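You operate a simulated robot arm through the tools that you are given. There is no shell and no other tool. Be economical: measure what you need, move in short steps, check, and stop when the job is done.

The job below is to be done with a simulated two-armed robot. You get a single attempt, and the scene is never put back.

TASK
Pick up the plain board with one hand, pass it to the other hand and put it on the top of the workbench.

Only the result counts: the job must be done as asked and must still hold three seconds after the hand-in. Knocking over, shifting, dropping, spilling or breaking anything else fails it.

THE ROBOT
Two 7-joint arms with two-finger parallel grippers on one trunk, on a base that drives. Base frame: it is fixed to the floor where the robot stands at the start and does not move with it; the origin is under the middle of the robot, x ahead of it, y to its left, z up; the surface under the hand at the start is at about z = 76. Lengths are in cm, angles in rad, forces in N, time in s.
The left shoulder is at the start at [5, 16.8, 103.2], the right one opposite. With the tool pointing down near the work surface each hand reaches from about 22 to 66 cm from the robot's upright axis, wherever it stands, measured 20 degrees to its own side. Places, roughly: top of the workbench [-320, -190, 80]. Payload 1.57 kg a hand.
Tool frame (each hand has its own): the origin (TCP) lies between the finger pads and is the grasp point; the fingertips stand 3 cm ahead of it; z points along the fingers, y is the line along which they close. The gripper opens to 8 cm. The fingers are 1.7 cm wide and 1.2 cm thick; the gripper's body (4 by 8.2 cm) begins 8 cm behind the TCP.
Orientation is that of the tool frame in the base frame, as a unit quaternion [x, y, z, w]. With the fingers straight down and closing along the base's y, the tool's x points along the base's -x, its y along +y and its z along -z.

THE INTERFACE
- The arms move only by the tool nudge_tool. It takes "left_rows", "right_rows" or both (then of equal length, played together; a hand with none holds still); each is a list of rows, each a list of 6 numbers: the shift along the tool's x, y, z in mm, then the turn, a rotation vector about the tool's x, y, z in rad. In form: [[tx, ty, tz, rx, ry, rz], ...]. A call has 1 to 12 rows; each row shifts and turns the commanded pose from where the row before left it, along the tool's axes as they then stand. "left_claw" and "right_claw" are, for a hand that has rows, the gripper command, from -1 (shut) to 1 (fully open), values between in proportion, set as the call begins (left out, the last holds). Each row takes 0.2 s and may step no farther than 5 cm and 0.15 rad from the row before; otherwise, or with a gripper value out of range, the whole call is refused. Where a pose cannot be reached the arm comes as near as it can. A force on the tool above 40 N (or 10 N above the force at the start of the call, whichever is more), or a blocked arm, ends the call early, and 0.2 s more pass. Each finger travels about 4.5 cm/s and halts on what it meets, pressing with about 43 N; the grip force reading is that of the motor and also rises with nothing between the fingers. The clock runs only during rows and for 0.2 s after the last one: add rows that do not move to give the fingers time. It gives the time, the measured TCP pose, the force on the tool (base axes), the opening and the grip force at its end, in the units of the frame above (readings bear some noise), with the torque about the TCP (base axes, N m) and any sound that the robot's microphone picked up.
- Cameras (640 x 400 px; columns grow to the right, rows downward): "scene" is now at [12.77, -2.65, 125.02]; the picture's right is [-0.24, -0.97, 0.00], its down [-0.45, 0.11, -0.89] and it looks along [0.86, -0.21, -0.46] (base axes); focal length 260 px, centre (320, 200). "left" rides on the left gripper at [7.2, 0.7, -12.2] in its tool frame; the picture's right is [-0.09, 1.00, 0.00], its down [-0.84, -0.08, -0.54] and it looks along [-0.54, -0.05, 0.84] (tool axes); focal length 238 px, centre (320, 200). "right" rides on the right gripper at [7.2, -0.7, -12.2] in its tool frame; the picture's right is [0.09, 1.00, 0.00], its down [-0.84, 0.08, -0.54] and it looks along [-0.54, 0.05, 0.84] (tool axes); focal length 238 px, centre (320, 200). There is no depth. A picture from a camera that has moved, and an enlarged one, comes with that camera's place and axes in the base frame and with its lens. The place of the scene camera against the robot may be out by one fixed shift of up to 1.2 cm in any direction.
- snapshot(camera): a new picture of that camera. No time passes.
- raise_lower(by): slides the trunk up (or, below 0, down) by that many cm; the arms and the scene camera ride with it, the base frame stays. It gives what a move gives, with no picture.
- roll_base(legs): drives the robot by 1 to 6 legs, each [ahead, left, turn to the left] in cm, cm and rad, along the robot's own axes; the way and the turn of a leg run together, so that a leg with both is an arc; at most 150 cm and 3.142 rad a leg. The arms and the cameras ride along, it lands a little off, and it stops where it bumps. It gives what a move gives.
- turn_head(pan, tilt): turns the head with the scene camera to pan (to the left, within 1.396 rad either way) and tilt (down, from -0.506 to 1.204), counted from straight ahead of the robot. It gives what a move gives.
- zoom(camera, box): a new picture of the part [left, top, right, bottom] of that camera's present view, enlarged. No time passes.
- finish_job(): hands the job in; it is judged then, once.

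Go step by step. Nothing tells you exact positions but the pictures and the camera data: compare them with the known pose of the tool, close in by small moves and look again before you grip or let go. The budget is 120 turns and 100 pictures, counting those below and the enlarged ones. Unless the task says otherwise, let go and move clear before handing in, and close with one line.

The tools are called as a command line: name --argument value ..., lists and objects as JSON in quotes. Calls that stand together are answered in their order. nudge_tool: Moves the arms, as the interface text tells. Its arguments: {"type":"object","properties":{"left_rows":{"type":"array","items":{"type":"array","items":{"type":"number"}}},"left_claw":{"type":"number"},"right_rows":{"type":"array","items":{"type":"array","items":{"type":"number"}}},"right_claw":{"type":"number"}},"required":[]} The other tools are called the same way: raise_lower (by) slides the trunk up or down; roll_base (legs) drives the base; turn_head (pan, tilt) turns the head that bears the scene camera; snapshot (camera) takes a picture; zoom (camera, box) takes an enlarged picture of a part of a camera's view; finish_job () hands the job in.

At the start:

```text
t: 0.0
left_tool_pos: [40.6, 6.5, 112.37]
left_tool_rot: [0.0, 1.0, 0.0, -0.001]
left_wrist_force: [-0.3, -0.4, 0.4]
left_ft_torque: [-0.01, -0.01, -0.01]
left_opening: 8.01
left_grasp_force: 0.1
right_tool_pos: [41.12, -30.48, 113.95]
right_tool_rot: [0.0, 1.0, 0.0, 0.0]
right_wrist_force: [-0.6, 0.1, 0.1]
right_ft_torque: [-0.03, -0.01, 0.04]
right_opening: 8.01
right_grasp_force: 0.1
trunk travel left (down, up): [-20.0, 24.3]
robot x, y, heading: [-0.02, -0.15, 0.004]
head pan, tilt: [-0.243, 0.478]
```

scene: 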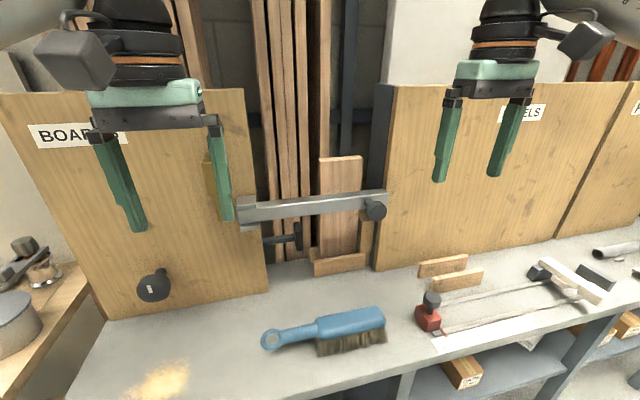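
right: 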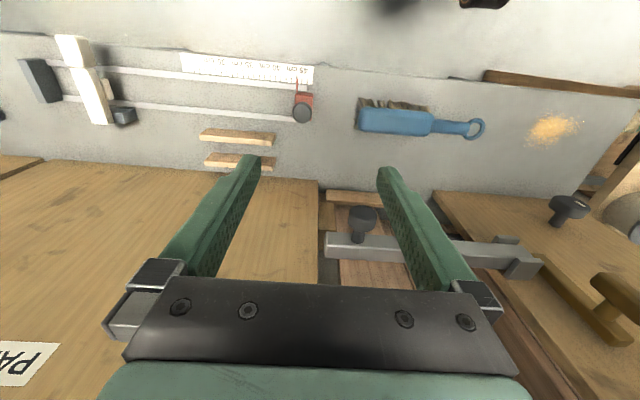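
left: 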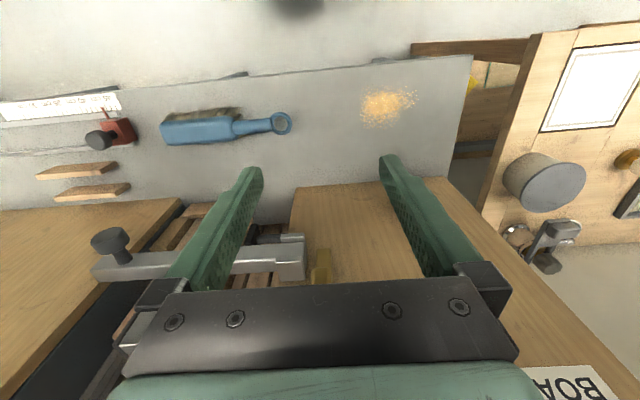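

I see a bench with cabinets labelled BOARDS and PANELS, and a short board standing in a gap between them behind a metal bar. I'll look closer before moving.

zoom --camera "scene" --box '[220, 130, 420, 290]'

zoom --camera "right" --box '[300, 150, 640, 360]'

zoom --camera "left" --box '[60, 180, 380, 380]'

```text
2.50 times, centred on (320, 210) of scene
camera zoom: at [12.77, -2.65, 125.02], right [-0.24, -0.97, 0.0], down [-0.45, 0.11, -0.89], along [0.86, -0.21, -0.46], focal length 649 px, centre (320, 175)
```

zoom: 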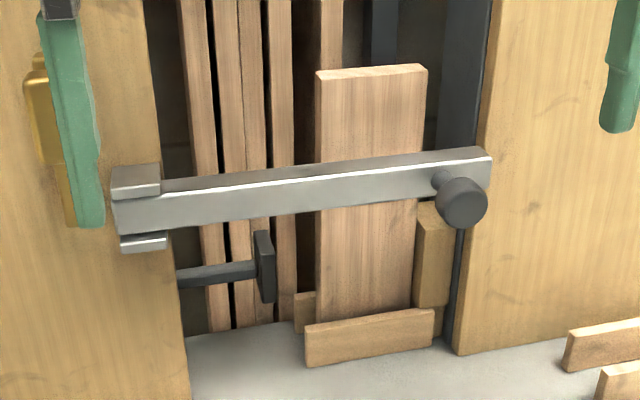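

```text
1.88 times, centred on (470, 255) of right
camera zoom: at [34.01, -31.25, 126.18], right [-0.09, 1.0, 0.0], down [0.84, 0.08, 0.54], along [0.54, 0.05, -0.84], focal length 449 px, centre (38, 96)
```

zoom: 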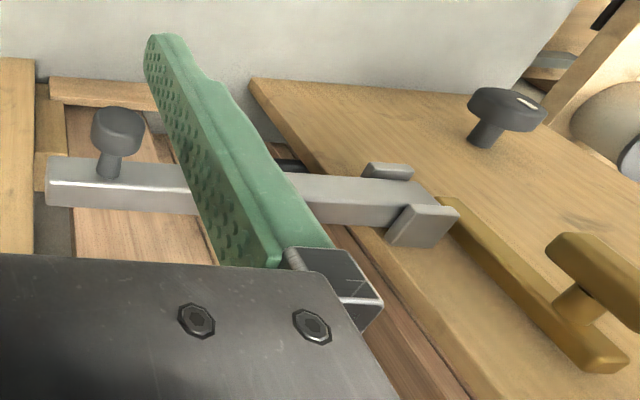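

```text
2.00 times, centred on (220, 280) of left
camera zoom: at [33.52, 7.11, 124.48], right [0.09, 1.0, 0.0], down [0.84, -0.08, 0.54], along [0.54, -0.05, -0.84], focal length 477 px, centre (520, 40)
```

zoom: 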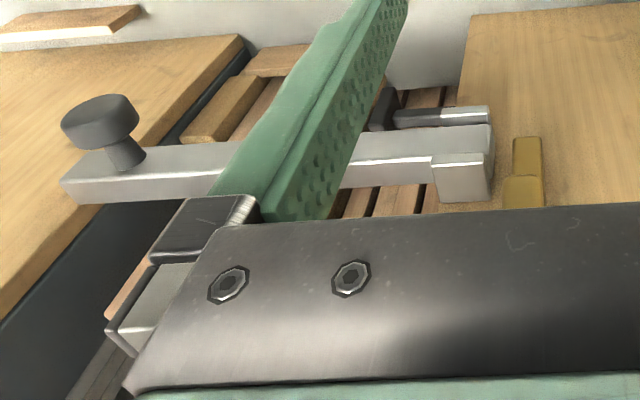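

The board stands in a slot at about (64, -20), roughly 77 to 107 high. A metal bar crosses in front of it at z≈100. I'll look up to check the overhead space and around the gap.

turn_head --pan -0.3 --tilt 0.0

snapshot --camera "scene"

turn_head --pan -1.39 --tilt 0.3

snapshot --camera "scene"

```text
t: 0.9
left_tool_pos: [40.55, 6.47, 112.23]
left_tool_rot: [-0.001, 1.0, 0.001, 0.0]
left_wrist_force: [-0.4, 0.1, -0.1]
left_ft_torque: [-0.01, -0.01, -0.03]
left_opening: 8.0
left_grasp_force: 0.0
right_tool_pos: [41.13, -30.51, 114.05]
right_tool_rot: [0.0, 1.0, 0.0, 0.0]
right_wrist_force: [-0.1, -0.2, 1.6]
right_ft_torque: [0.01, -0.02, -0.02]
right_opening: 7.99
right_grasp_force: 0.0
trunk travel left (down, up): [-20.0, 24.3]
robot x, y, heading: [-0.03, 0.12, 0.0]
head pan, tilt: [-0.3, 0.0]
```

```text
93 pictures are left
camera scene: at [12.5, -3.12, 129.44], right [-0.3, -0.96, 0.0], down [0.0, 0.0, -1.0], along [0.96, -0.3, 0.0], focal length 260 px, centre (320, 200)
```

scene: 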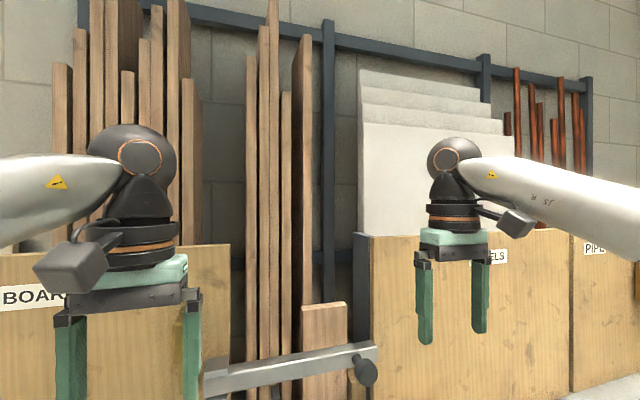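

```text
t: 2.2
left_tool_pos: [40.59, 6.5, 112.32]
left_tool_rot: [0.0, 1.0, 0.001, 0.0]
left_wrist_force: [0.7, -0.2, -0.5]
left_ft_torque: [0.01, 0.0, -0.02]
left_opening: 8.01
left_grasp_force: 0.1
right_tool_pos: [41.04, -30.52, 114.11]
right_tool_rot: [0.0, 1.0, 0.0, 0.0]
right_wrist_force: [0.8, 0.3, -0.1]
right_ft_torque: [0.03, -0.02, -0.02]
right_opening: 8.03
right_grasp_force: 0.1
trunk travel left (down, up): [-20.0, 24.3]
robot x, y, heading: [-0.05, -0.01, -0.001]
head pan, tilt: [-1.389, 0.3]
```

```text
92 pictures are left
camera scene: at [5.59, -9.64, 126.67], right [-0.98, -0.18, 0.0], down [-0.05, 0.29, -0.96], along [0.17, -0.94, -0.3], focal length 260 px, centre (320, 200)
```

scene: 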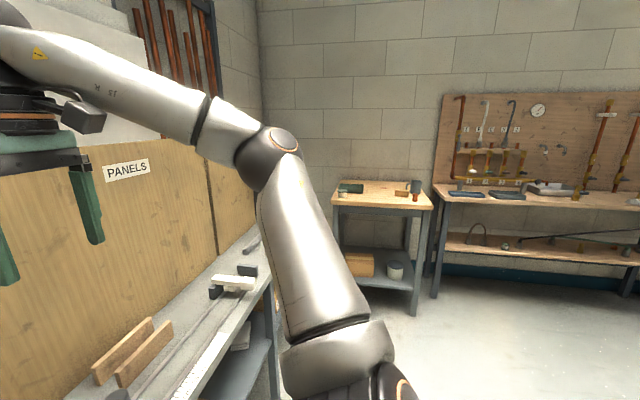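

Overhead is clear, so the board can be lifted straight up over the bar without touching it. I'll turn the right hand so its fingers close along x, over the open area, and look from the side.

nudge_tool --right_rows '[[0, 0, 0, 0, 0, -0.143], [0, 0, 0, 0, 0, -0.143], [0, 0, 0, 0, 0, -0.143], [0, 0, 0, 0, 0, -0.143], [0, 0, 0, 0, 0, -0.143], [0, 0, 0, 0, 0, -0.143], [0, 0, 0, 0, 0, -0.143], [0, 0, 0, 0, 0, -0.143], [0, 0, 0, 0, 0, -0.143], [0, 0, 0, 0, 0, -0.143], [0, 0, 0, 0, 0, -0.141], [0, 0, 0, 0, 0, 0]]'

snapshot --camera "right"

turn_head --pan -0.3 --tilt 0.4

snapshot --camera "scene"

```text
t: 4.8
left_tool_pos: [40.53, 6.55, 112.43]
left_tool_rot: [-0.002, 1.0, -0.001, 0.001]
left_wrist_force: [0.6, -0.4, -0.8]
left_ft_torque: [0.01, -0.01, 0.0]
left_opening: 8.01
left_grasp_force: 0.0
right_tool_pos: [26.38, -14.18, 103.66]
right_tool_rot: [-0.707, 0.707, 0.0, 0.0]
right_wrist_force: [0.0, -0.3, -0.5]
right_ft_torque: [0.01, 0.01, 0.01]
right_opening: 8.01
right_grasp_force: 0.0
right hand out of reach, approached as far as the arm can: row 3, 4, 5, 6, 7, 8, 9, 10, 11
trunk travel left (down, up): [-20.0, 24.3]
robot x, y, heading: [-0.19, -0.35, 0.001]
head pan, tilt: [-1.389, 0.3]
```

```text
91 pictures are left
camera right: at [27.17, -21.44, 115.88], right [-1.0, -0.09, 0.0], down [-0.08, 0.84, 0.54], along [-0.05, 0.54, -0.84], focal length 238 px, centre (320, 200)
```

right: 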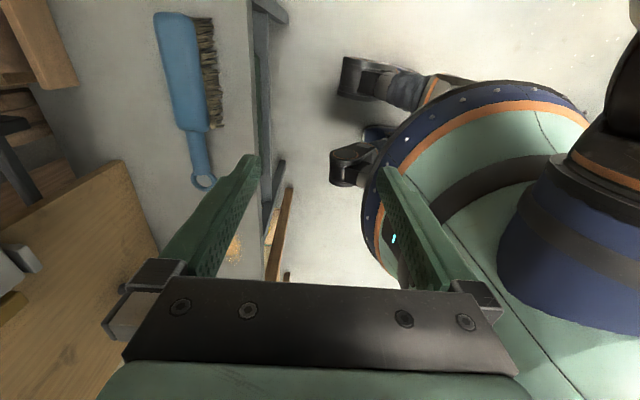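

```text
t: 6.2
left_tool_pos: [40.58, 6.53, 112.26]
left_tool_rot: [-0.001, 1.0, 0.0, 0.0]
left_wrist_force: [0.2, -0.8, -0.3]
left_ft_torque: [-0.02, -0.01, -0.02]
left_opening: 8.01
left_grasp_force: 0.1
right_tool_pos: [26.47, -14.22, 103.68]
right_tool_rot: [-0.707, 0.707, 0.0, 0.0]
right_wrist_force: [-0.8, -0.6, -0.4]
right_ft_torque: [0.01, 0.01, -0.04]
right_opening: 8.01
right_grasp_force: 0.0
trunk travel left (down, up): [-20.0, 24.3]
robot x, y, heading: [0.04, 0.24, 0.001]
head pan, tilt: [-0.3, 0.4]
```

```text
90 pictures are left
camera scene: at [12.75, -3.2, 125.74], right [-0.3, -0.96, 0.0], down [-0.37, 0.12, -0.92], along [0.88, -0.27, -0.39], focal length 260 px, centre (320, 200)
```

scene: 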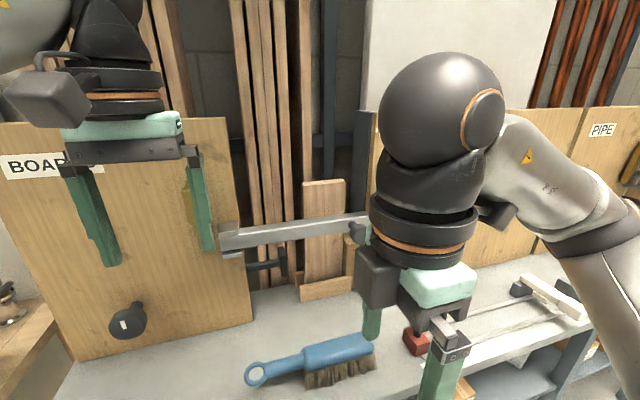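

That direction hits a joint limit. I'll turn the hand the other way.

nudge_tool --right_rows '[[0, 0, 0, 0, 0, 0.143], [0, 0, 0, 0, 0, 0.143], [0, 0, 0, 0, 0, 0.143], [0, 0, 0, 0, 0, 0.143], [0, 0, 0, 0, 0, 0.143], [0, 0, 0, 0, 0, 0.143], [0, 0, 0, 0, 0, 0.143], [0, 0, 0, 0, 0, 0.143], [0, 0, 0, 0, 0, 0.143], [0, 0, 0, 0, 0, 0.143], [0, 0, 0, 0, 0, 0.141], [0, 0, 0, 0, 0, 0]]'

nudge_tool --right_rows '[[0, 0, 0, 0, 0, 0.143], [0, 0, 0, 0, 0, 0.143], [0, 0, 0, 0, 0, 0.143], [0, 0, 0, 0, 0, 0.143], [0, 0, 0, 0, 0, 0.143], [0, 0, 0, 0, 0, 0.143], [0, 0, 0, 0, 0, 0.143], [0, 0, 0, 0, 0, 0.143], [0, 0, 0, 0, 0, 0.143], [0, 0, 0, 0, 0, 0.143], [0, 0, 0, 0, 0, 0.141], [0, 0, 0, 0, 0, 0]]'

snapshot --camera "right"

```text
t: 8.8
left_tool_pos: [40.58, 6.52, 112.5]
left_tool_rot: [-0.001, 1.0, 0.001, 0.0]
left_wrist_force: [0.0, -0.4, 0.0]
left_ft_torque: [0.01, -0.03, 0.01]
left_opening: 8.01
left_grasp_force: 0.2
right_tool_pos: [26.5, -14.26, 103.75]
right_tool_rot: [0.001, 1.0, 0.0, 0.001]
right_wrist_force: [-0.4, 0.6, 0.4]
right_ft_torque: [-0.02, 0.01, -0.01]
right_opening: 7.98
right_grasp_force: 0.0
trunk travel left (down, up): [-20.0, 24.3]
robot x, y, heading: [0.12, -0.07, 0.003]
head pan, tilt: [-0.3, 0.4]
```

```text
t: 11.4
left_tool_pos: [40.6, 6.49, 112.31]
left_tool_rot: [-0.001, 1.0, 0.0, 0.0]
left_wrist_force: [-0.4, 0.2, 0.3]
left_ft_torque: [-0.01, -0.03, 0.02]
left_opening: 7.99
left_grasp_force: 0.1
right_tool_pos: [26.47, -14.12, 103.74]
right_tool_rot: [0.708, 0.706, -0.001, -0.001]
right_wrist_force: [-0.1, 0.0, 0.2]
right_ft_torque: [-0.02, -0.04, -0.06]
right_opening: 7.98
right_grasp_force: 0.0
trunk travel left (down, up): [-20.0, 24.3]
robot x, y, heading: [-0.04, 0.09, -0.002]
head pan, tilt: [-0.3, 0.4]
```

```text
89 pictures are left
camera right: at [25.85, -7.05, 115.95], right [1.0, 0.09, 0.0], down [0.08, -0.84, 0.54], along [0.05, -0.54, -0.84], focal length 238 px, centre (320, 200)
```

right: 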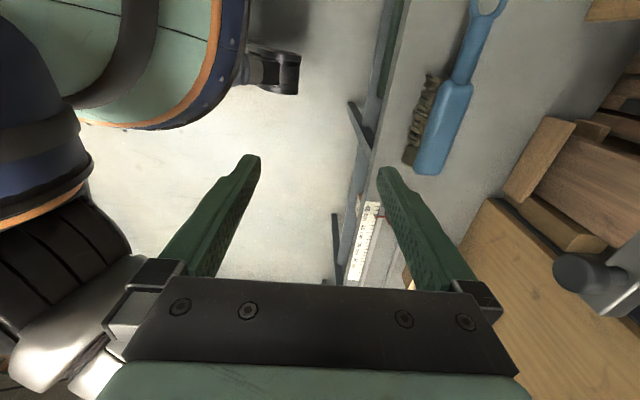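

Good: tool x is now +y, tool y is +x. I'll raise the right hand and bring it up near the board, above bar level.

nudge_tool --right_rows '[[0, 0, -35, 0, 0, 0], [0, 0, -35, 0, 0, 0], [0, 0, -35, 0, 0, 0], [-20, 20, -35, 0, 0, 0], [-20, 40, -10, 0, 0, 0], [-20, 40, 0, 0, 0, 0], [0, 40, 0, 0, 0, 0], [0, 40, 0, 0, 0, 0], [0, 40, 0, 0, 0, 0], [0, 0, 0, 0, 0, 0]]'

snapshot --camera "right"

snapshot --camera "scene"

```text
t: 13.6
left_tool_pos: [40.58, 6.44, 112.37]
left_tool_rot: [-0.001, 1.0, 0.0, 0.0]
left_wrist_force: [-0.7, 0.3, -0.5]
left_ft_torque: [0.0, 0.01, 0.0]
left_opening: 7.99
left_grasp_force: 0.0
right_tool_pos: [48.41, -20.12, 118.7]
right_tool_rot: [0.706, 0.708, 0.001, 0.0]
right_wrist_force: [-0.7, 0.6, -0.7]
right_ft_torque: [0.0, -0.01, 0.0]
right_opening: 8.01
right_grasp_force: 0.0
trunk travel left (down, up): [-20.0, 24.3]
robot x, y, heading: [-0.07, -0.13, 0.001]
head pan, tilt: [-0.3, 0.4]
```

```text
88 pictures are left
camera right: at [47.7, -12.9, 130.86], right [1.0, 0.09, 0.0], down [0.08, -0.84, 0.54], along [0.05, -0.54, -0.84], focal length 238 px, centre (320, 200)
```

right: 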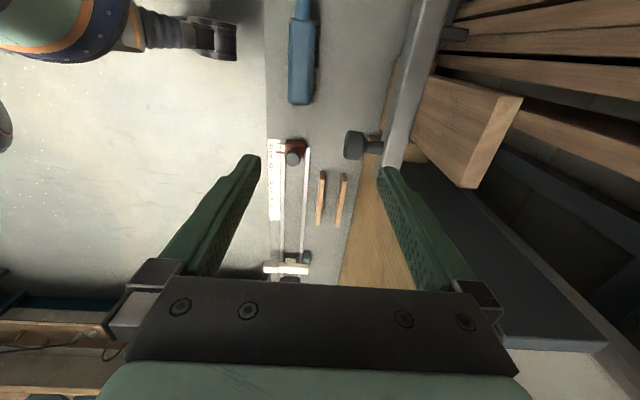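

```text
87 pictures are left
camera scene: at [12.74, -3.22, 125.75], right [-0.3, -0.96, 0.0], down [-0.37, 0.12, -0.92], along [0.88, -0.27, -0.39], focal length 260 px, centre (320, 200)
```

scene: 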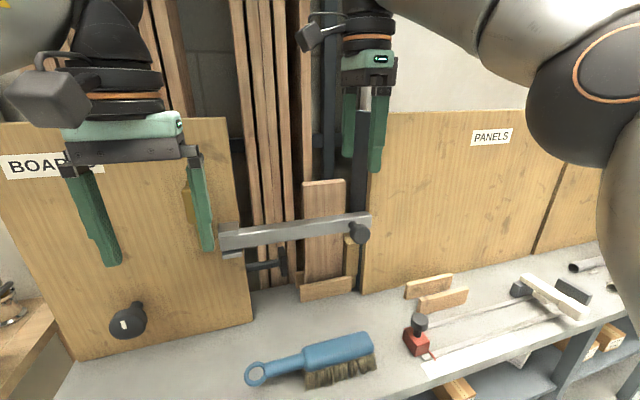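

zoom --camera "right" --box '[330, 0, 610, 200]'

```text
2.00 times, centred on (470, 100) of right
camera zoom: at [47.7, -12.9, 130.86], right [1.0, 0.09, 0.0], down [0.08, -0.84, 0.54], along [0.05, -0.54, -0.84], focal length 477 px, centre (20, 400)
```

zoom: 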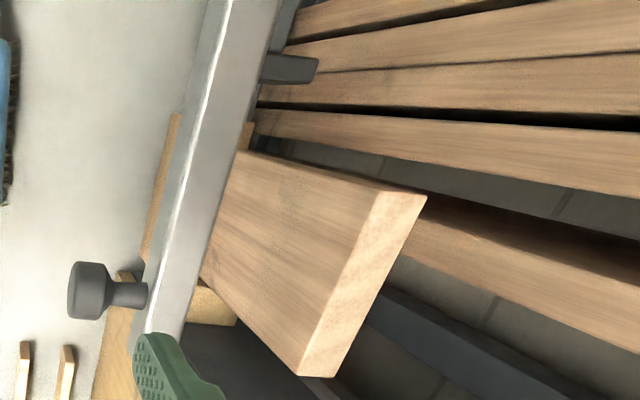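

The board top is at about z=107, x 64.5–67.2, y -15.3 to -25, so 2.6 cm thick. It stands about 4.5 cm behind the bar. I'll move the hand closer while still high, with the opening reduced.

nudge_tool --right_rows '[[0, 40, 0, 0, 0, 0], [0, 40, 0, 0, 0, 0], [0, 20, 0, 0, 0, 0], [0, 0, 0, 0, 0, 0], [0, 0, 0, 0, 0, 0]]' --right_claw 0.35

snapshot --camera "right"

```text
t: 14.8
left_tool_pos: [40.59, 6.66, 112.36]
left_tool_rot: [-0.001, 1.0, 0.0, 0.0]
left_wrist_force: [0.0, -0.5, -0.1]
left_ft_torque: [-0.03, -0.01, 0.0]
left_opening: 8.02
left_grasp_force: 0.1
right_tool_pos: [52.12, -20.21, 115.28]
right_tool_rot: [0.707, 0.707, 0.001, 0.001]
right_wrist_force: [-0.1, 0.1, 0.6]
right_ft_torque: [0.02, 0.0, -0.03]
right_opening: 5.42
right_grasp_force: 0.1
right hand out of reach, approached as far as the arm can: row 1, 2, 3
trunk travel left (down, up): [-20.0, 24.3]
robot x, y, heading: [0.09, -0.09, 0.002]
head pan, tilt: [-0.3, 0.4]
```

```text
85 pictures are left
camera right: at [51.52, -12.97, 127.48], right [1.0, 0.09, 0.0], down [0.08, -0.84, 0.54], along [0.05, -0.54, -0.84], focal length 238 px, centre (320, 200)
```

right: 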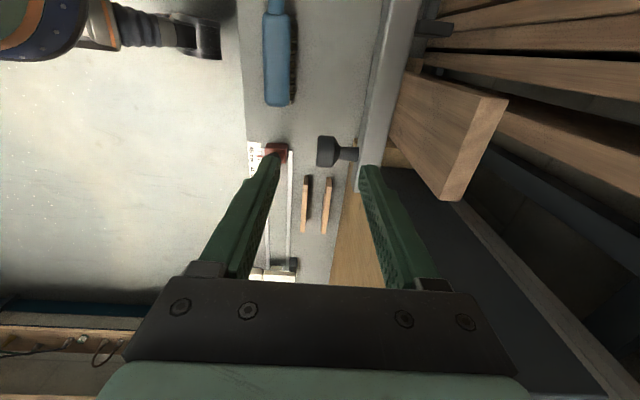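

The reach falls short at this height, so I need to drive closer. I'll check the room between the base and the bench.

turn_head --pan -0.1 --tilt 1.2

snapshot --camera "scene"

```text
t: 15.9
left_tool_pos: [40.65, 6.52, 112.41]
left_tool_rot: [-0.001, 1.0, -0.001, 0.0]
left_wrist_force: [0.5, 0.1, 0.4]
left_ft_torque: [0.02, 0.01, -0.01]
left_opening: 8.0
left_grasp_force: 0.1
right_tool_pos: [52.04, -20.08, 115.29]
right_tool_rot: [0.707, 0.707, 0.0, 0.001]
right_wrist_force: [0.4, -0.7, 0.7]
right_ft_torque: [0.02, 0.02, 0.01]
right_opening: 5.39
right_grasp_force: 0.1
trunk travel left (down, up): [-20.0, 24.3]
robot x, y, heading: [0.06, -0.07, 0.001]
head pan, tilt: [-0.099, 1.201]
```

```text
84 pictures are left
camera scene: at [9.47, -1.02, 119.46], right [-0.1, -0.99, 0.0], down [-0.93, 0.09, -0.36], along [0.36, -0.04, -0.93], focal length 260 px, centre (320, 200)
```

scene: 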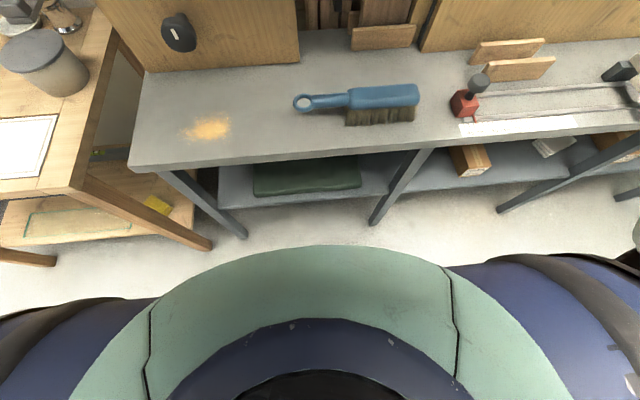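

There is room for about 12 cm. I'll retract the right hand a bit and drive ahead.

nudge_tool --right_rows '[[0, -30, -10, 0, 0, 0], [0, -30, -10, 0, 0, 0], [0, 0, 0, 0, 0, 0]]'

roll_base --legs '[[12, 0, 0]]'

snapshot --camera "right"

```text
t: 16.7
left_tool_pos: [40.58, 6.45, 112.38]
left_tool_rot: [-0.001, 1.0, -0.001, 0.0]
left_wrist_force: [-0.1, -0.1, 0.4]
left_ft_torque: [-0.02, -0.03, -0.02]
left_opening: 7.99
left_grasp_force: 0.0
right_tool_pos: [46.13, -20.26, 117.28]
right_tool_rot: [0.707, 0.707, 0.0, 0.001]
right_wrist_force: [0.0, 0.1, 0.7]
right_ft_torque: [0.0, 0.0, -0.01]
right_opening: 5.4
right_grasp_force: 0.1
trunk travel left (down, up): [-20.0, 24.3]
robot x, y, heading: [0.11, -0.09, 0.001]
head pan, tilt: [-0.099, 1.201]
```

```text
t: 17.9
left_tool_pos: [52.61, 6.57, 112.34]
left_tool_rot: [-0.001, 1.0, 0.0, 0.0]
left_wrist_force: [0.2, -0.3, 0.1]
left_ft_torque: [0.02, 0.04, 0.01]
left_opening: 8.02
left_grasp_force: 0.1
right_tool_pos: [58.01, -20.08, 117.31]
right_tool_rot: [0.707, 0.707, 0.0, 0.0]
right_wrist_force: [0.4, -0.2, 0.2]
right_ft_torque: [-0.02, 0.02, 0.03]
right_opening: 5.4
right_grasp_force: 0.1
trunk travel left (down, up): [-20.0, 24.3]
robot x, y, heading: [12.11, -0.22, 0.006]
head pan, tilt: [-0.099, 1.201]
```

```text
83 pictures are left
camera right: at [57.44, -13.0, 129.4], right [1.0, 0.09, 0.0], down [0.08, -0.84, 0.54], along [0.05, -0.54, -0.84], focal length 238 px, centre (320, 200)
```

right: 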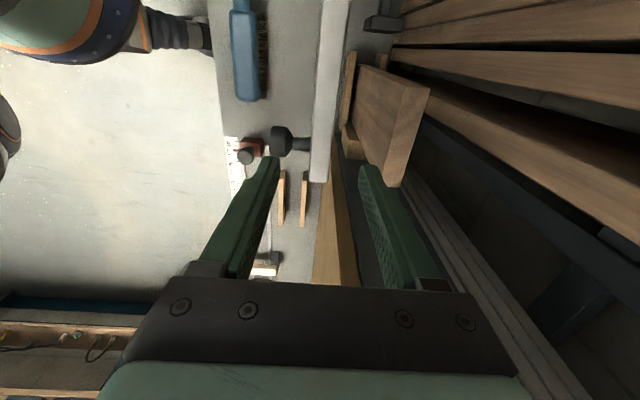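

zoom --camera "right" --box '[310, 50, 510, 210]'

turn_head --pan -0.4 --tilt 0.55

snapshot --camera "scene"

```text
2.50 times, centred on (410, 130) of right
camera zoom: at [57.44, -13.0, 129.4], right [1.0, 0.09, 0.0], down [0.08, -0.84, 0.54], along [0.05, -0.54, -0.84], focal length 596 px, centre (95, 375)
```

zoom: 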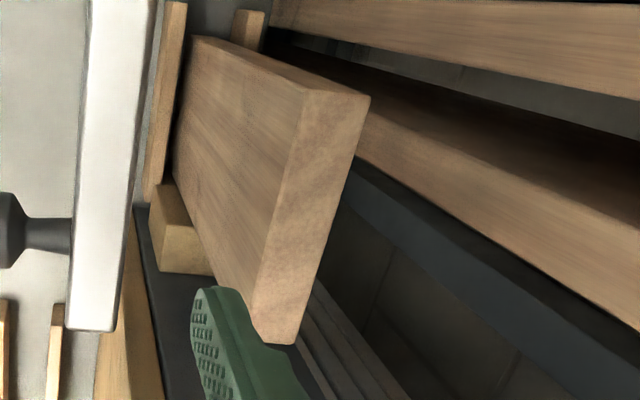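

```text
t: 19.0
left_tool_pos: [52.65, 6.55, 112.36]
left_tool_rot: [-0.001, 1.0, 0.0, 0.0]
left_wrist_force: [-0.9, -0.4, -0.4]
left_ft_torque: [-0.03, -0.01, 0.0]
left_opening: 8.03
left_grasp_force: 0.0
right_tool_pos: [57.95, -20.21, 117.2]
right_tool_rot: [0.707, 0.708, 0.0, 0.0]
right_wrist_force: [0.0, 0.1, 0.4]
right_ft_torque: [-0.02, 0.01, 0.0]
right_opening: 5.41
right_grasp_force: 0.0
trunk travel left (down, up): [-20.0, 24.3]
robot x, y, heading: [11.86, -0.16, -0.003]
head pan, tilt: [-0.4, 0.55]
```

```text
81 pictures are left
camera scene: at [24.12, -3.94, 124.36], right [-0.39, -0.92, 0.0], down [-0.48, 0.2, -0.85], along [0.79, -0.33, -0.52], focal length 260 px, centre (320, 200)
```

scene: 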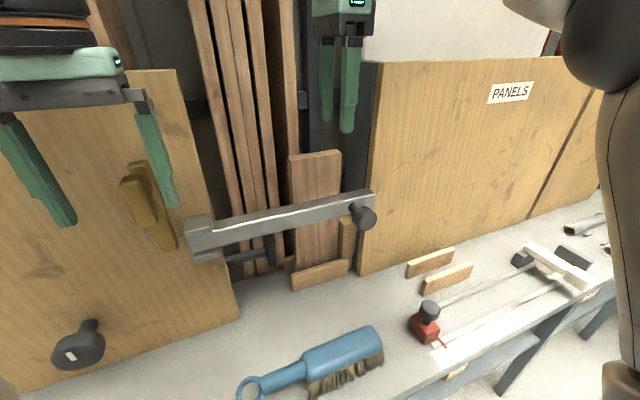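

Refined: board top z≈106.4, centre x≈66.3, y≈-20.1. I'll move over it at the present height and look.

nudge_tool --right_rows '[[0, 30, 10, 0, 0, 0], [0, 30, 10, 0, 0, 0], [0, 23, 0, 0, 0, 0], [0, 0, 0, 0, 0, 0]]'

snapshot --camera "right"

snapshot --camera "scene"

```text
t: 20.0
left_tool_pos: [52.52, 6.47, 112.36]
left_tool_rot: [-0.002, 1.0, -0.001, 0.0]
left_wrist_force: [-0.4, -0.8, -0.3]
left_ft_torque: [-0.01, 0.0, -0.02]
left_opening: 8.0
left_grasp_force: 0.2
right_tool_pos: [64.45, -20.12, 114.79]
right_tool_rot: [0.706, 0.708, 0.001, 0.0]
right_wrist_force: [0.1, 0.2, 0.4]
right_ft_torque: [0.02, -0.01, -0.01]
right_opening: 5.4
right_grasp_force: 0.0
right hand out of reach, approached as far as the arm can: row 3
trunk travel left (down, up): [-20.0, 24.3]
robot x, y, heading: [11.73, 0.24, 0.003]
head pan, tilt: [-0.4, 0.55]
```

```text
80 pictures are left
camera right: at [63.88, -12.95, 127.02], right [1.0, 0.09, 0.0], down [0.08, -0.84, 0.54], along [0.05, -0.54, -0.84], focal length 238 px, centre (320, 200)
```

right: 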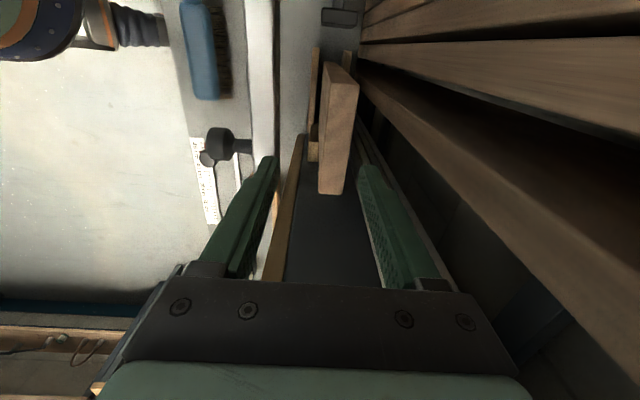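

```text
79 pictures are left
camera scene: at [24.13, -3.94, 124.37], right [-0.39, -0.92, 0.0], down [-0.48, 0.2, -0.85], along [0.79, -0.33, -0.52], focal length 260 px, centre (320, 200)
```

scene: 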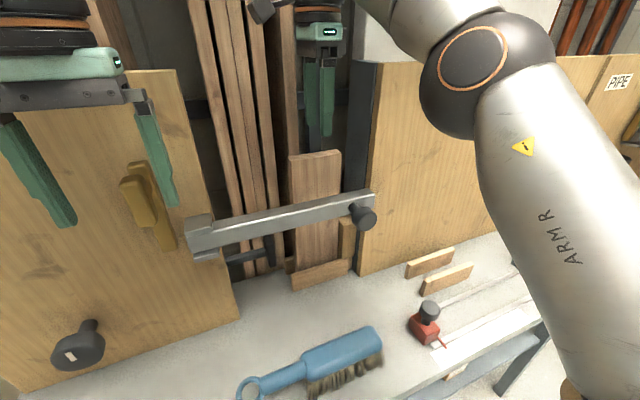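

raise_lower --by 6

nudge_tool --right_rows '[[0, 18, 45, 0, 0, 0], [0, 0, 15, 0, 0, 0], [0, 0, 0, 0, 0, 0]]'

snapshot --camera "right"

```text
t: 21.0
left_tool_pos: [52.57, 6.59, 118.35]
left_tool_rot: [-0.001, 1.0, 0.0, 0.0]
left_wrist_force: [-0.3, 0.5, -0.5]
left_ft_torque: [-0.03, 0.03, -0.04]
left_opening: 7.98
left_grasp_force: 0.1
right_tool_pos: [64.45, -20.11, 120.9]
right_tool_rot: [0.707, 0.707, 0.001, 0.001]
right_wrist_force: [0.3, 0.3, -0.4]
right_ft_torque: [-0.01, 0.01, -0.02]
right_opening: 5.41
right_grasp_force: 0.0
trunk travel left (down, up): [-26.0, 18.3]
robot x, y, heading: [12.21, -0.12, -0.004]
head pan, tilt: [-0.4, 0.55]
```

```text
t: 21.8
left_tool_pos: [52.56, 6.61, 118.34]
left_tool_rot: [-0.001, 1.0, 0.0, 0.0]
left_wrist_force: [0.6, 0.7, -0.8]
left_ft_torque: [-0.03, -0.03, 0.02]
left_opening: 8.01
left_grasp_force: 0.0
right_tool_pos: [66.37, -20.14, 114.87]
right_tool_rot: [0.707, 0.707, 0.002, 0.001]
right_wrist_force: [-0.6, -0.2, 0.0]
right_ft_torque: [-0.01, 0.03, -0.01]
right_opening: 5.38
right_grasp_force: 0.0
trunk travel left (down, up): [-26.0, 18.3]
robot x, y, heading: [11.83, 0.24, 0.0]
head pan, tilt: [-0.4, 0.55]
```

```text
78 pictures are left
camera right: at [65.63, -13.0, 127.03], right [1.0, 0.09, 0.0], down [0.08, -0.84, 0.54], along [0.05, -0.54, -0.84], focal length 238 px, centre (320, 200)
```

right: 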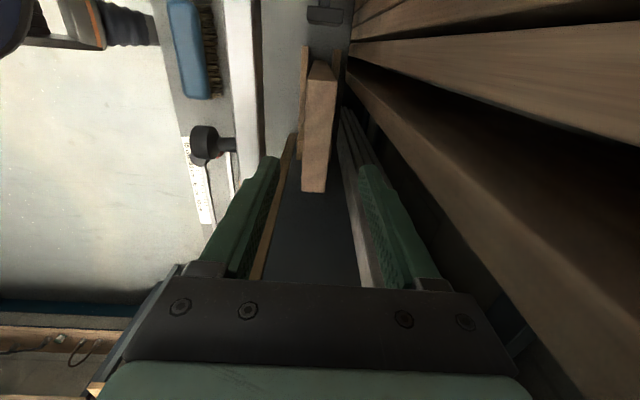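

Well aligned (board centre x≈66.1). I'll descend to z≈104 and close gently.

nudge_tool --right_rows '[[0, -2, 30, 0, 0, 0], [0, 0, 30, 0, 0, 0], [0, 0, 25, 0, 0, 0], [0, 0, 0, 0, 0, 0]]'

snapshot --camera "right"

snapshot --camera "scene"

```text
t: 22.8
left_tool_pos: [52.55, 6.41, 118.41]
left_tool_rot: [0.0, 1.0, 0.0, 0.0]
left_wrist_force: [0.4, 0.0, -0.5]
left_ft_torque: [0.01, 0.0, 0.02]
left_opening: 8.01
left_grasp_force: 0.0
right_tool_pos: [66.0, -19.9, 106.3]
right_tool_rot: [0.707, 0.707, 0.002, 0.0]
right_wrist_force: [-1.4, 0.4, -0.3]
right_ft_torque: [-0.03, -0.03, 0.01]
right_opening: 5.41
right_grasp_force: 0.0
trunk travel left (down, up): [-26.0, 18.3]
robot x, y, heading: [11.95, -0.2, -0.002]
head pan, tilt: [-0.4, 0.55]
```

```text
77 pictures are left
camera right: at [65.36, -12.87, 118.54], right [1.0, 0.09, 0.0], down [0.08, -0.84, 0.54], along [0.05, -0.54, -0.84], focal length 238 px, centre (320, 200)
```

right: 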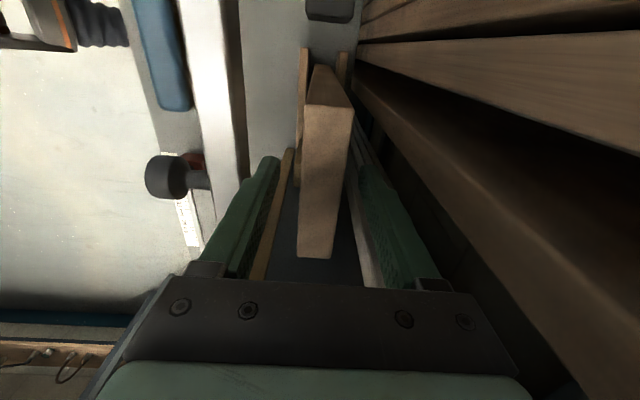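

```text
76 pictures are left
camera scene: at [24.11, -3.94, 130.37], right [-0.39, -0.92, 0.0], down [-0.48, 0.2, -0.85], along [0.79, -0.33, -0.52], focal length 260 px, centre (320, 200)
```

scene: 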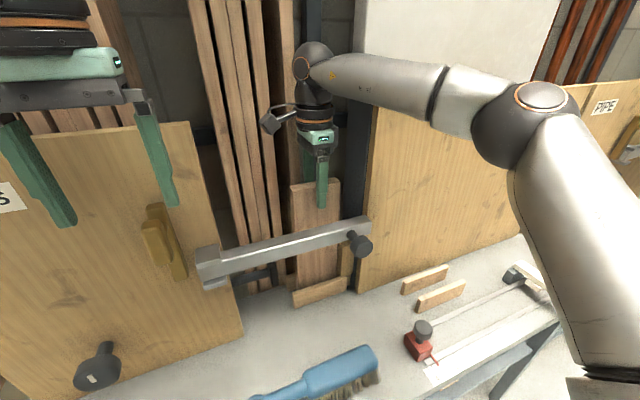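

nudge_tool --right_rows '[[0, 0, 20, 0, 0, 0], [0, 0, 0, 0, 0, 0]]'

nudge_tool --right_rows '[[0, 0, 0, 0, 0, 0], [0, 0, 0, 0, 0, 0], [0, 0, 0, 0, 0, 0], [0, 0, 0, 0, 0, 0]]' --right_claw -1

snapshot --camera "right"

snapshot --camera "scene"

```text
t: 23.4
left_tool_pos: [52.61, 6.58, 118.47]
left_tool_rot: [-0.001, 1.0, 0.0, 0.0]
left_wrist_force: [0.3, 0.3, 0.0]
left_ft_torque: [-0.01, -0.01, 0.0]
left_opening: 8.0
left_grasp_force: 0.1
right_tool_pos: [66.12, -20.12, 104.53]
right_tool_rot: [0.707, 0.707, 0.001, 0.001]
right_wrist_force: [-0.1, 0.7, 0.2]
right_ft_torque: [0.03, 0.02, 0.04]
right_opening: 5.39
right_grasp_force: 0.1
trunk travel left (down, up): [-26.0, 18.3]
robot x, y, heading: [11.69, -0.05, 0.003]
head pan, tilt: [-0.4, 0.55]
```

```text
t: 24.4
left_tool_pos: [52.48, 6.56, 118.35]
left_tool_rot: [0.0, 1.0, 0.0, 0.001]
left_wrist_force: [0.9, 0.1, 0.2]
left_ft_torque: [-0.04, 0.03, 0.0]
left_opening: 8.02
left_grasp_force: 0.1
right_tool_pos: [66.0, -19.99, 104.56]
right_tool_rot: [0.707, 0.707, 0.0, 0.0]
right_wrist_force: [-1.7, -0.2, 0.5]
right_ft_torque: [0.12, 0.43, 0.07]
right_opening: 2.41
right_grasp_force: 33.9
trunk travel left (down, up): [-26.0, 18.3]
robot x, y, heading: [12.05, -0.11, 0.002]
head pan, tilt: [-0.4, 0.55]
```

```text
75 pictures are left
camera right: at [65.43, -12.92, 116.69], right [1.0, 0.09, 0.0], down [0.08, -0.84, 0.54], along [0.05, -0.54, -0.84], focal length 238 px, centre (320, 200)
```

right: 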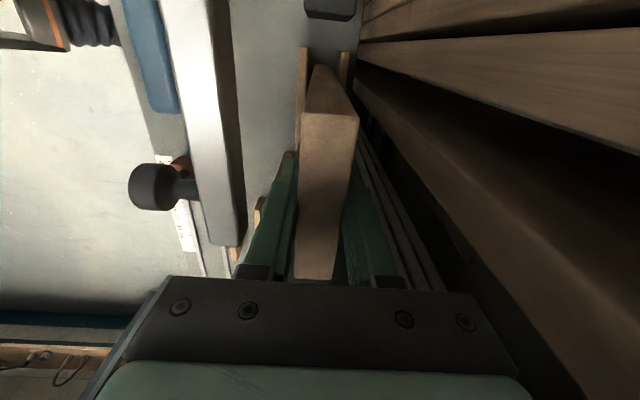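

```text
74 pictures are left
camera scene: at [24.11, -3.95, 130.37], right [-0.39, -0.92, 0.0], down [-0.48, 0.2, -0.85], along [0.79, -0.33, -0.52], focal length 260 px, centre (320, 200)
```

scene: 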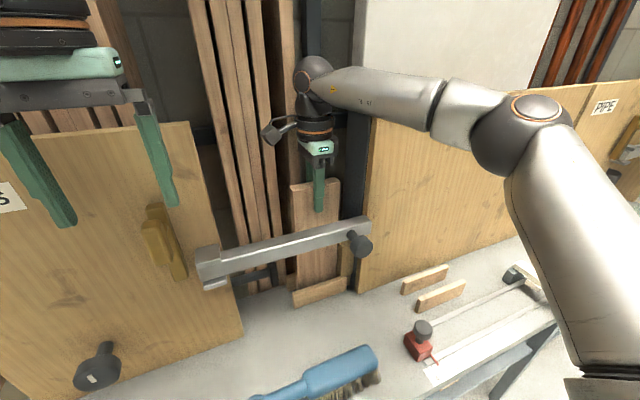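

Gripped (2.4 cm thick). I'll lift a little with the arm first to feel the load.

nudge_tool --right_rows '[[0, 0, -10, 0, 0, 0], [0, 0, -10, 0, 0, 0], [0, 0, -10, 0, 0, 0], [0, 0, 0, 0, 0, 0]]'

snapshot --camera "scene"

snapshot --camera "right"

```text
t: 25.4
left_tool_pos: [52.59, 6.45, 118.31]
left_tool_rot: [-0.001, 1.0, 0.0, 0.0]
left_wrist_force: [-0.8, 0.1, -0.2]
left_ft_torque: [0.01, 0.04, 0.0]
left_opening: 7.98
left_grasp_force: 0.1
right_tool_pos: [66.02, -20.11, 107.32]
right_tool_rot: [0.707, 0.707, 0.001, 0.0]
right_wrist_force: [-0.8, -0.2, -3.8]
right_ft_torque: [0.01, -0.02, 0.01]
right_opening: 2.37
right_grasp_force: 35.4
trunk travel left (down, up): [-26.0, 18.3]
robot x, y, heading: [12.08, -0.36, 0.0]
head pan, tilt: [-0.4, 0.55]
```

```text
73 pictures are left
camera scene: at [24.16, -3.96, 130.36], right [-0.39, -0.92, 0.0], down [-0.48, 0.2, -0.85], along [0.79, -0.33, -0.52], focal length 260 px, centre (320, 200)
```

scene: 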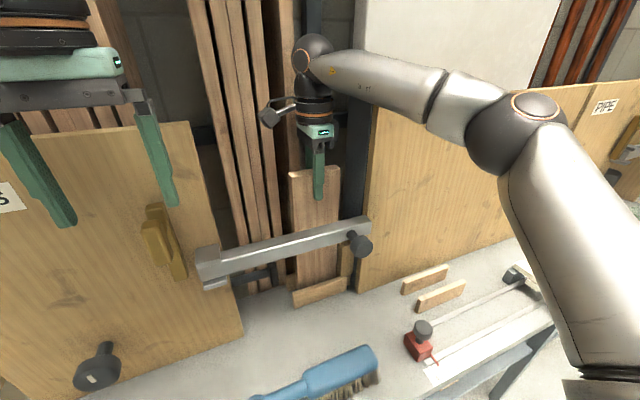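

```text
72 pictures are left
camera right: at [65.44, -12.86, 119.49], right [1.0, 0.09, 0.0], down [0.08, -0.84, 0.54], along [0.05, -0.54, -0.84], focal length 238 px, centre (320, 200)
```

right: 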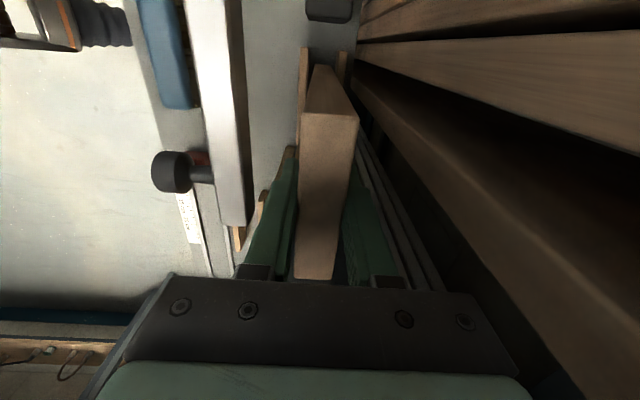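

The board (≈4 N) lifts freely. I'll raise the trunk all the way, straight up.

raise_lower --by 9

raise_lower --by 9.2

snapshot --camera "scene"

snapshot --camera "right"

```text
t: 26.6
left_tool_pos: [52.56, 6.49, 127.31]
left_tool_rot: [0.0, 1.0, 0.0, 0.0]
left_wrist_force: [0.6, 0.3, 1.6]
left_ft_torque: [-0.04, 0.03, -0.02]
left_opening: 7.99
left_grasp_force: 0.0
right_tool_pos: [66.12, -20.06, 116.33]
right_tool_rot: [0.707, 0.707, 0.001, 0.0]
right_wrist_force: [0.1, 0.0, -2.9]
right_ft_torque: [0.0, 0.0, 0.01]
right_opening: 2.37
right_grasp_force: 35.9
trunk travel left (down, up): [-35.0, 9.3]
robot x, y, heading: [11.89, 0.04, -0.001]
head pan, tilt: [-0.4, 0.55]
```

```text
t: 27.9
left_tool_pos: [52.53, 6.49, 136.65]
left_tool_rot: [-0.001, 1.0, 0.0, 0.001]
left_wrist_force: [-0.9, 0.8, -0.6]
left_ft_torque: [0.01, -0.03, 0.0]
left_opening: 7.99
left_grasp_force: 0.1
right_tool_pos: [66.08, -20.02, 125.43]
right_tool_rot: [0.707, 0.707, 0.0, 0.0]
right_wrist_force: [-0.3, 0.1, -3.3]
right_ft_torque: [-0.01, 0.01, 0.0]
right_opening: 2.4
right_grasp_force: 35.4
trunk travel left (down, up): [-44.2, 0.1]
robot x, y, heading: [12.02, -0.18, 0.001]
head pan, tilt: [-0.4, 0.55]
```

```text
71 pictures are left
camera scene: at [24.18, -3.96, 148.56], right [-0.39, -0.92, 0.0], down [-0.48, 0.2, -0.85], along [0.79, -0.33, -0.52], focal length 260 px, centre (320, 200)
```

scene: 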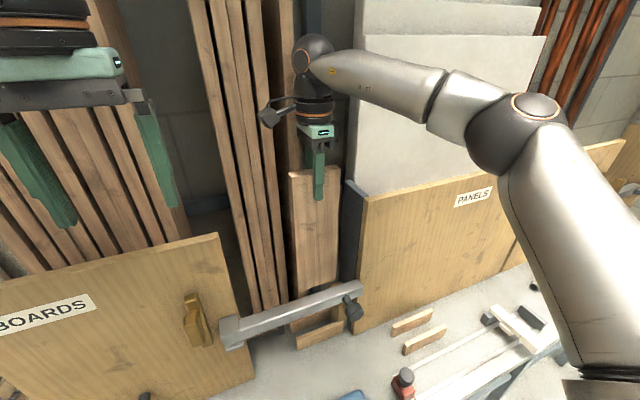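

```text
70 pictures are left
camera right: at [65.46, -12.87, 137.67], right [1.0, 0.09, 0.0], down [0.08, -0.84, 0.54], along [0.05, -0.54, -0.84], focal length 238 px, centre (320, 200)
```

right: 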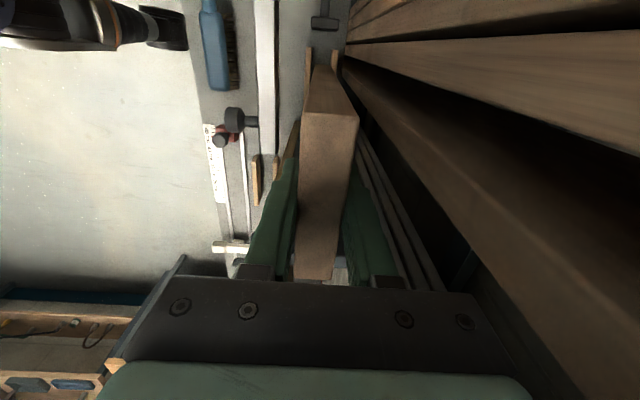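

Now I'll raise the arm in steps, watching reach.

nudge_tool --right_rows '[[0, 0, -20, 0, 0, 0], [0, 0, -20, 0, 0, 0], [0, 0, 0, 0, 0, 0]]'

nudge_tool --right_rows '[[0, 0, -15, 0, 0, 0], [0, 0, 0, 0, 0, 0]]'

snapshot --camera "scene"

```text
t: 28.7
left_tool_pos: [52.53, 6.58, 136.5]
left_tool_rot: [-0.001, 1.0, 0.001, 0.0]
left_wrist_force: [0.4, 0.1, -0.4]
left_ft_torque: [-0.01, -0.01, -0.05]
left_opening: 7.97
left_grasp_force: 0.0
right_tool_pos: [66.06, -20.04, 129.4]
right_tool_rot: [0.707, 0.707, 0.0, 0.001]
right_wrist_force: [-0.1, 0.0, -4.0]
right_ft_torque: [0.01, -0.01, 0.04]
right_opening: 2.38
right_grasp_force: 35.8
trunk travel left (down, up): [-44.2, 0.1]
robot x, y, heading: [12.48, 0.15, -0.001]
head pan, tilt: [-0.4, 0.55]
```

```text
t: 29.3
left_tool_pos: [52.59, 6.51, 136.53]
left_tool_rot: [-0.001, 1.0, 0.0, 0.0]
left_wrist_force: [-0.8, 0.1, -0.4]
left_ft_torque: [0.0, 0.03, -0.01]
left_opening: 8.01
left_grasp_force: 0.0
right_tool_pos: [65.91, -20.06, 130.99]
right_tool_rot: [0.707, 0.707, 0.001, 0.001]
right_wrist_force: [0.4, -0.4, -4.0]
right_ft_torque: [0.0, -0.04, 0.01]
right_opening: 2.36
right_grasp_force: 36.3
trunk travel left (down, up): [-44.2, 0.1]
robot x, y, heading: [12.29, 0.21, -0.004]
head pan, tilt: [-0.4, 0.55]
```

```text
69 pictures are left
camera scene: at [24.18, -3.98, 148.56], right [-0.39, -0.92, 0.0], down [-0.48, 0.2, -0.85], along [0.79, -0.33, -0.52], focal length 260 px, centre (320, 200)
```

scene: 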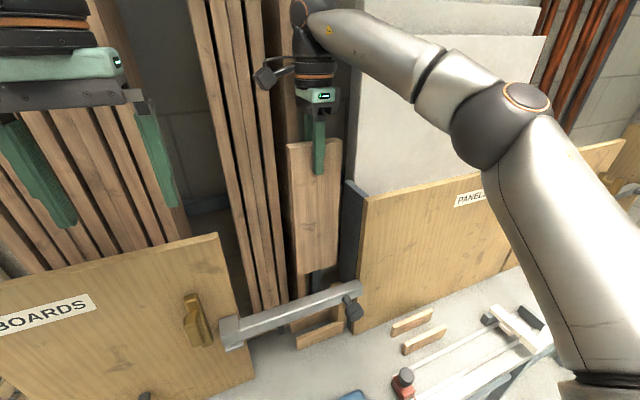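

The board bottom is at z≈102.5 and the bar top at ≈100.5. I'll lift 2 cm more for margin.

nudge_tool --right_rows '[[0, 0, -15, 0, 0, 0], [0, 0, 0, 0, 0, 0]]'

nudge_tool --right_rows '[[0, -5, -15, 0, 0, 0], [0, 0, 0, 0, 0, 0]]'

zoom --camera "scene" --box '[200, 180, 400, 360]'

snapshot --camera "right"

```text
t: 29.9
left_tool_pos: [52.57, 6.5, 136.57]
left_tool_rot: [-0.001, 1.0, 0.0, 0.0]
left_wrist_force: [0.2, 0.3, 0.2]
left_ft_torque: [0.01, -0.04, 0.01]
left_opening: 8.01
left_grasp_force: 0.0
right_tool_pos: [66.06, -20.2, 132.46]
right_tool_rot: [0.707, 0.707, 0.001, 0.001]
right_wrist_force: [-0.4, 0.1, -3.4]
right_ft_torque: [0.01, 0.01, 0.0]
right_opening: 2.38
right_grasp_force: 35.7
trunk travel left (down, up): [-44.2, 0.1]
robot x, y, heading: [12.08, 0.15, -0.001]
head pan, tilt: [-0.4, 0.55]
```

```text
t: 30.5
left_tool_pos: [52.56, 6.58, 136.57]
left_tool_rot: [-0.001, 1.0, 0.0, 0.0]
left_wrist_force: [0.3, 0.9, -0.3]
left_ft_torque: [0.01, 0.0, -0.01]
left_opening: 8.02
left_grasp_force: 0.1
right_tool_pos: [65.55, -20.11, 134.05]
right_tool_rot: [0.707, 0.707, 0.001, 0.0]
right_wrist_force: [0.1, -0.7, -3.5]
right_ft_torque: [-0.01, -0.05, 0.0]
right_opening: 2.4
right_grasp_force: 35.9
trunk travel left (down, up): [-44.2, 0.1]
robot x, y, heading: [11.79, -0.19, -0.006]
head pan, tilt: [-0.4, 0.55]
```

```text
2.22 times, centred on (300, 270) of scene
camera zoom: at [24.2, -3.98, 148.56], right [-0.39, -0.92, 0.0], down [-0.48, 0.2, -0.85], along [0.79, -0.33, -0.52], focal length 577 px, centre (364, 44)
```

zoom: 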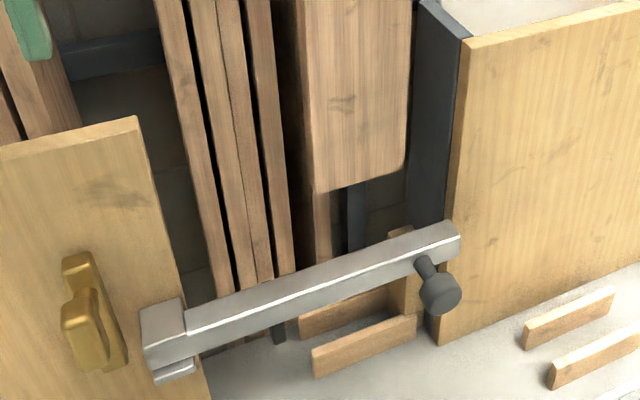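

```text
67 pictures are left
camera right: at [64.99, -12.94, 146.22], right [1.0, 0.09, 0.0], down [0.08, -0.84, 0.54], along [0.05, -0.54, -0.84], focal length 238 px, centre (320, 200)
```

right: 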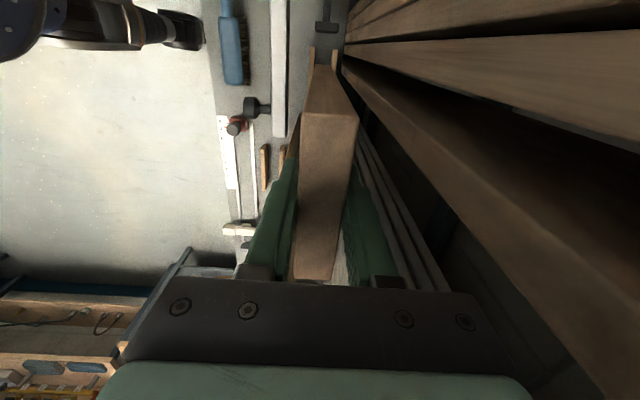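

Clear of the bar. I'll draw the board toward the robot with the arm, past the bar and cabinet face.

nudge_tool --right_rows '[[0, -25, 0, 0, 0, 0], [0, -25, 0, 0, 0, 0], [0, -30, 0, 0, 0, 0], [0, -30, 0, 0, 0, 0], [0, -30, 0, 0, 0, 0], [0, 0, 0, 0, 0, 0]]'

snapshot --camera "scene"

```text
t: 31.9
left_tool_pos: [52.64, 6.6, 136.55]
left_tool_rot: [-0.001, 1.0, 0.0, 0.001]
left_wrist_force: [0.4, 0.5, 0.2]
left_ft_torque: [0.02, -0.02, -0.03]
left_opening: 7.98
left_grasp_force: 0.0
right_tool_pos: [51.62, -19.92, 134.05]
right_tool_rot: [0.707, 0.707, 0.0, 0.0]
right_wrist_force: [1.5, 0.6, -3.7]
right_ft_torque: [-0.02, 0.02, -0.01]
right_opening: 2.39
right_grasp_force: 36.0
trunk travel left (down, up): [-44.2, 0.1]
robot x, y, heading: [11.69, -0.04, 0.0]
head pan, tilt: [-0.4, 0.55]
```

```text
66 pictures are left
camera scene: at [24.21, -3.95, 148.56], right [-0.39, -0.92, 0.0], down [-0.48, 0.2, -0.85], along [0.79, -0.33, -0.52], focal length 260 px, centre (320, 200)
```

scene: 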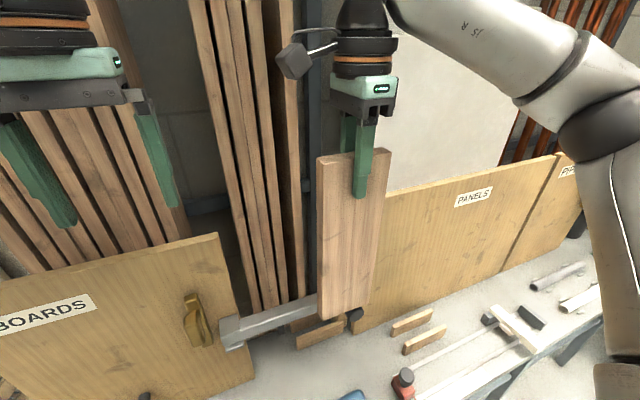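

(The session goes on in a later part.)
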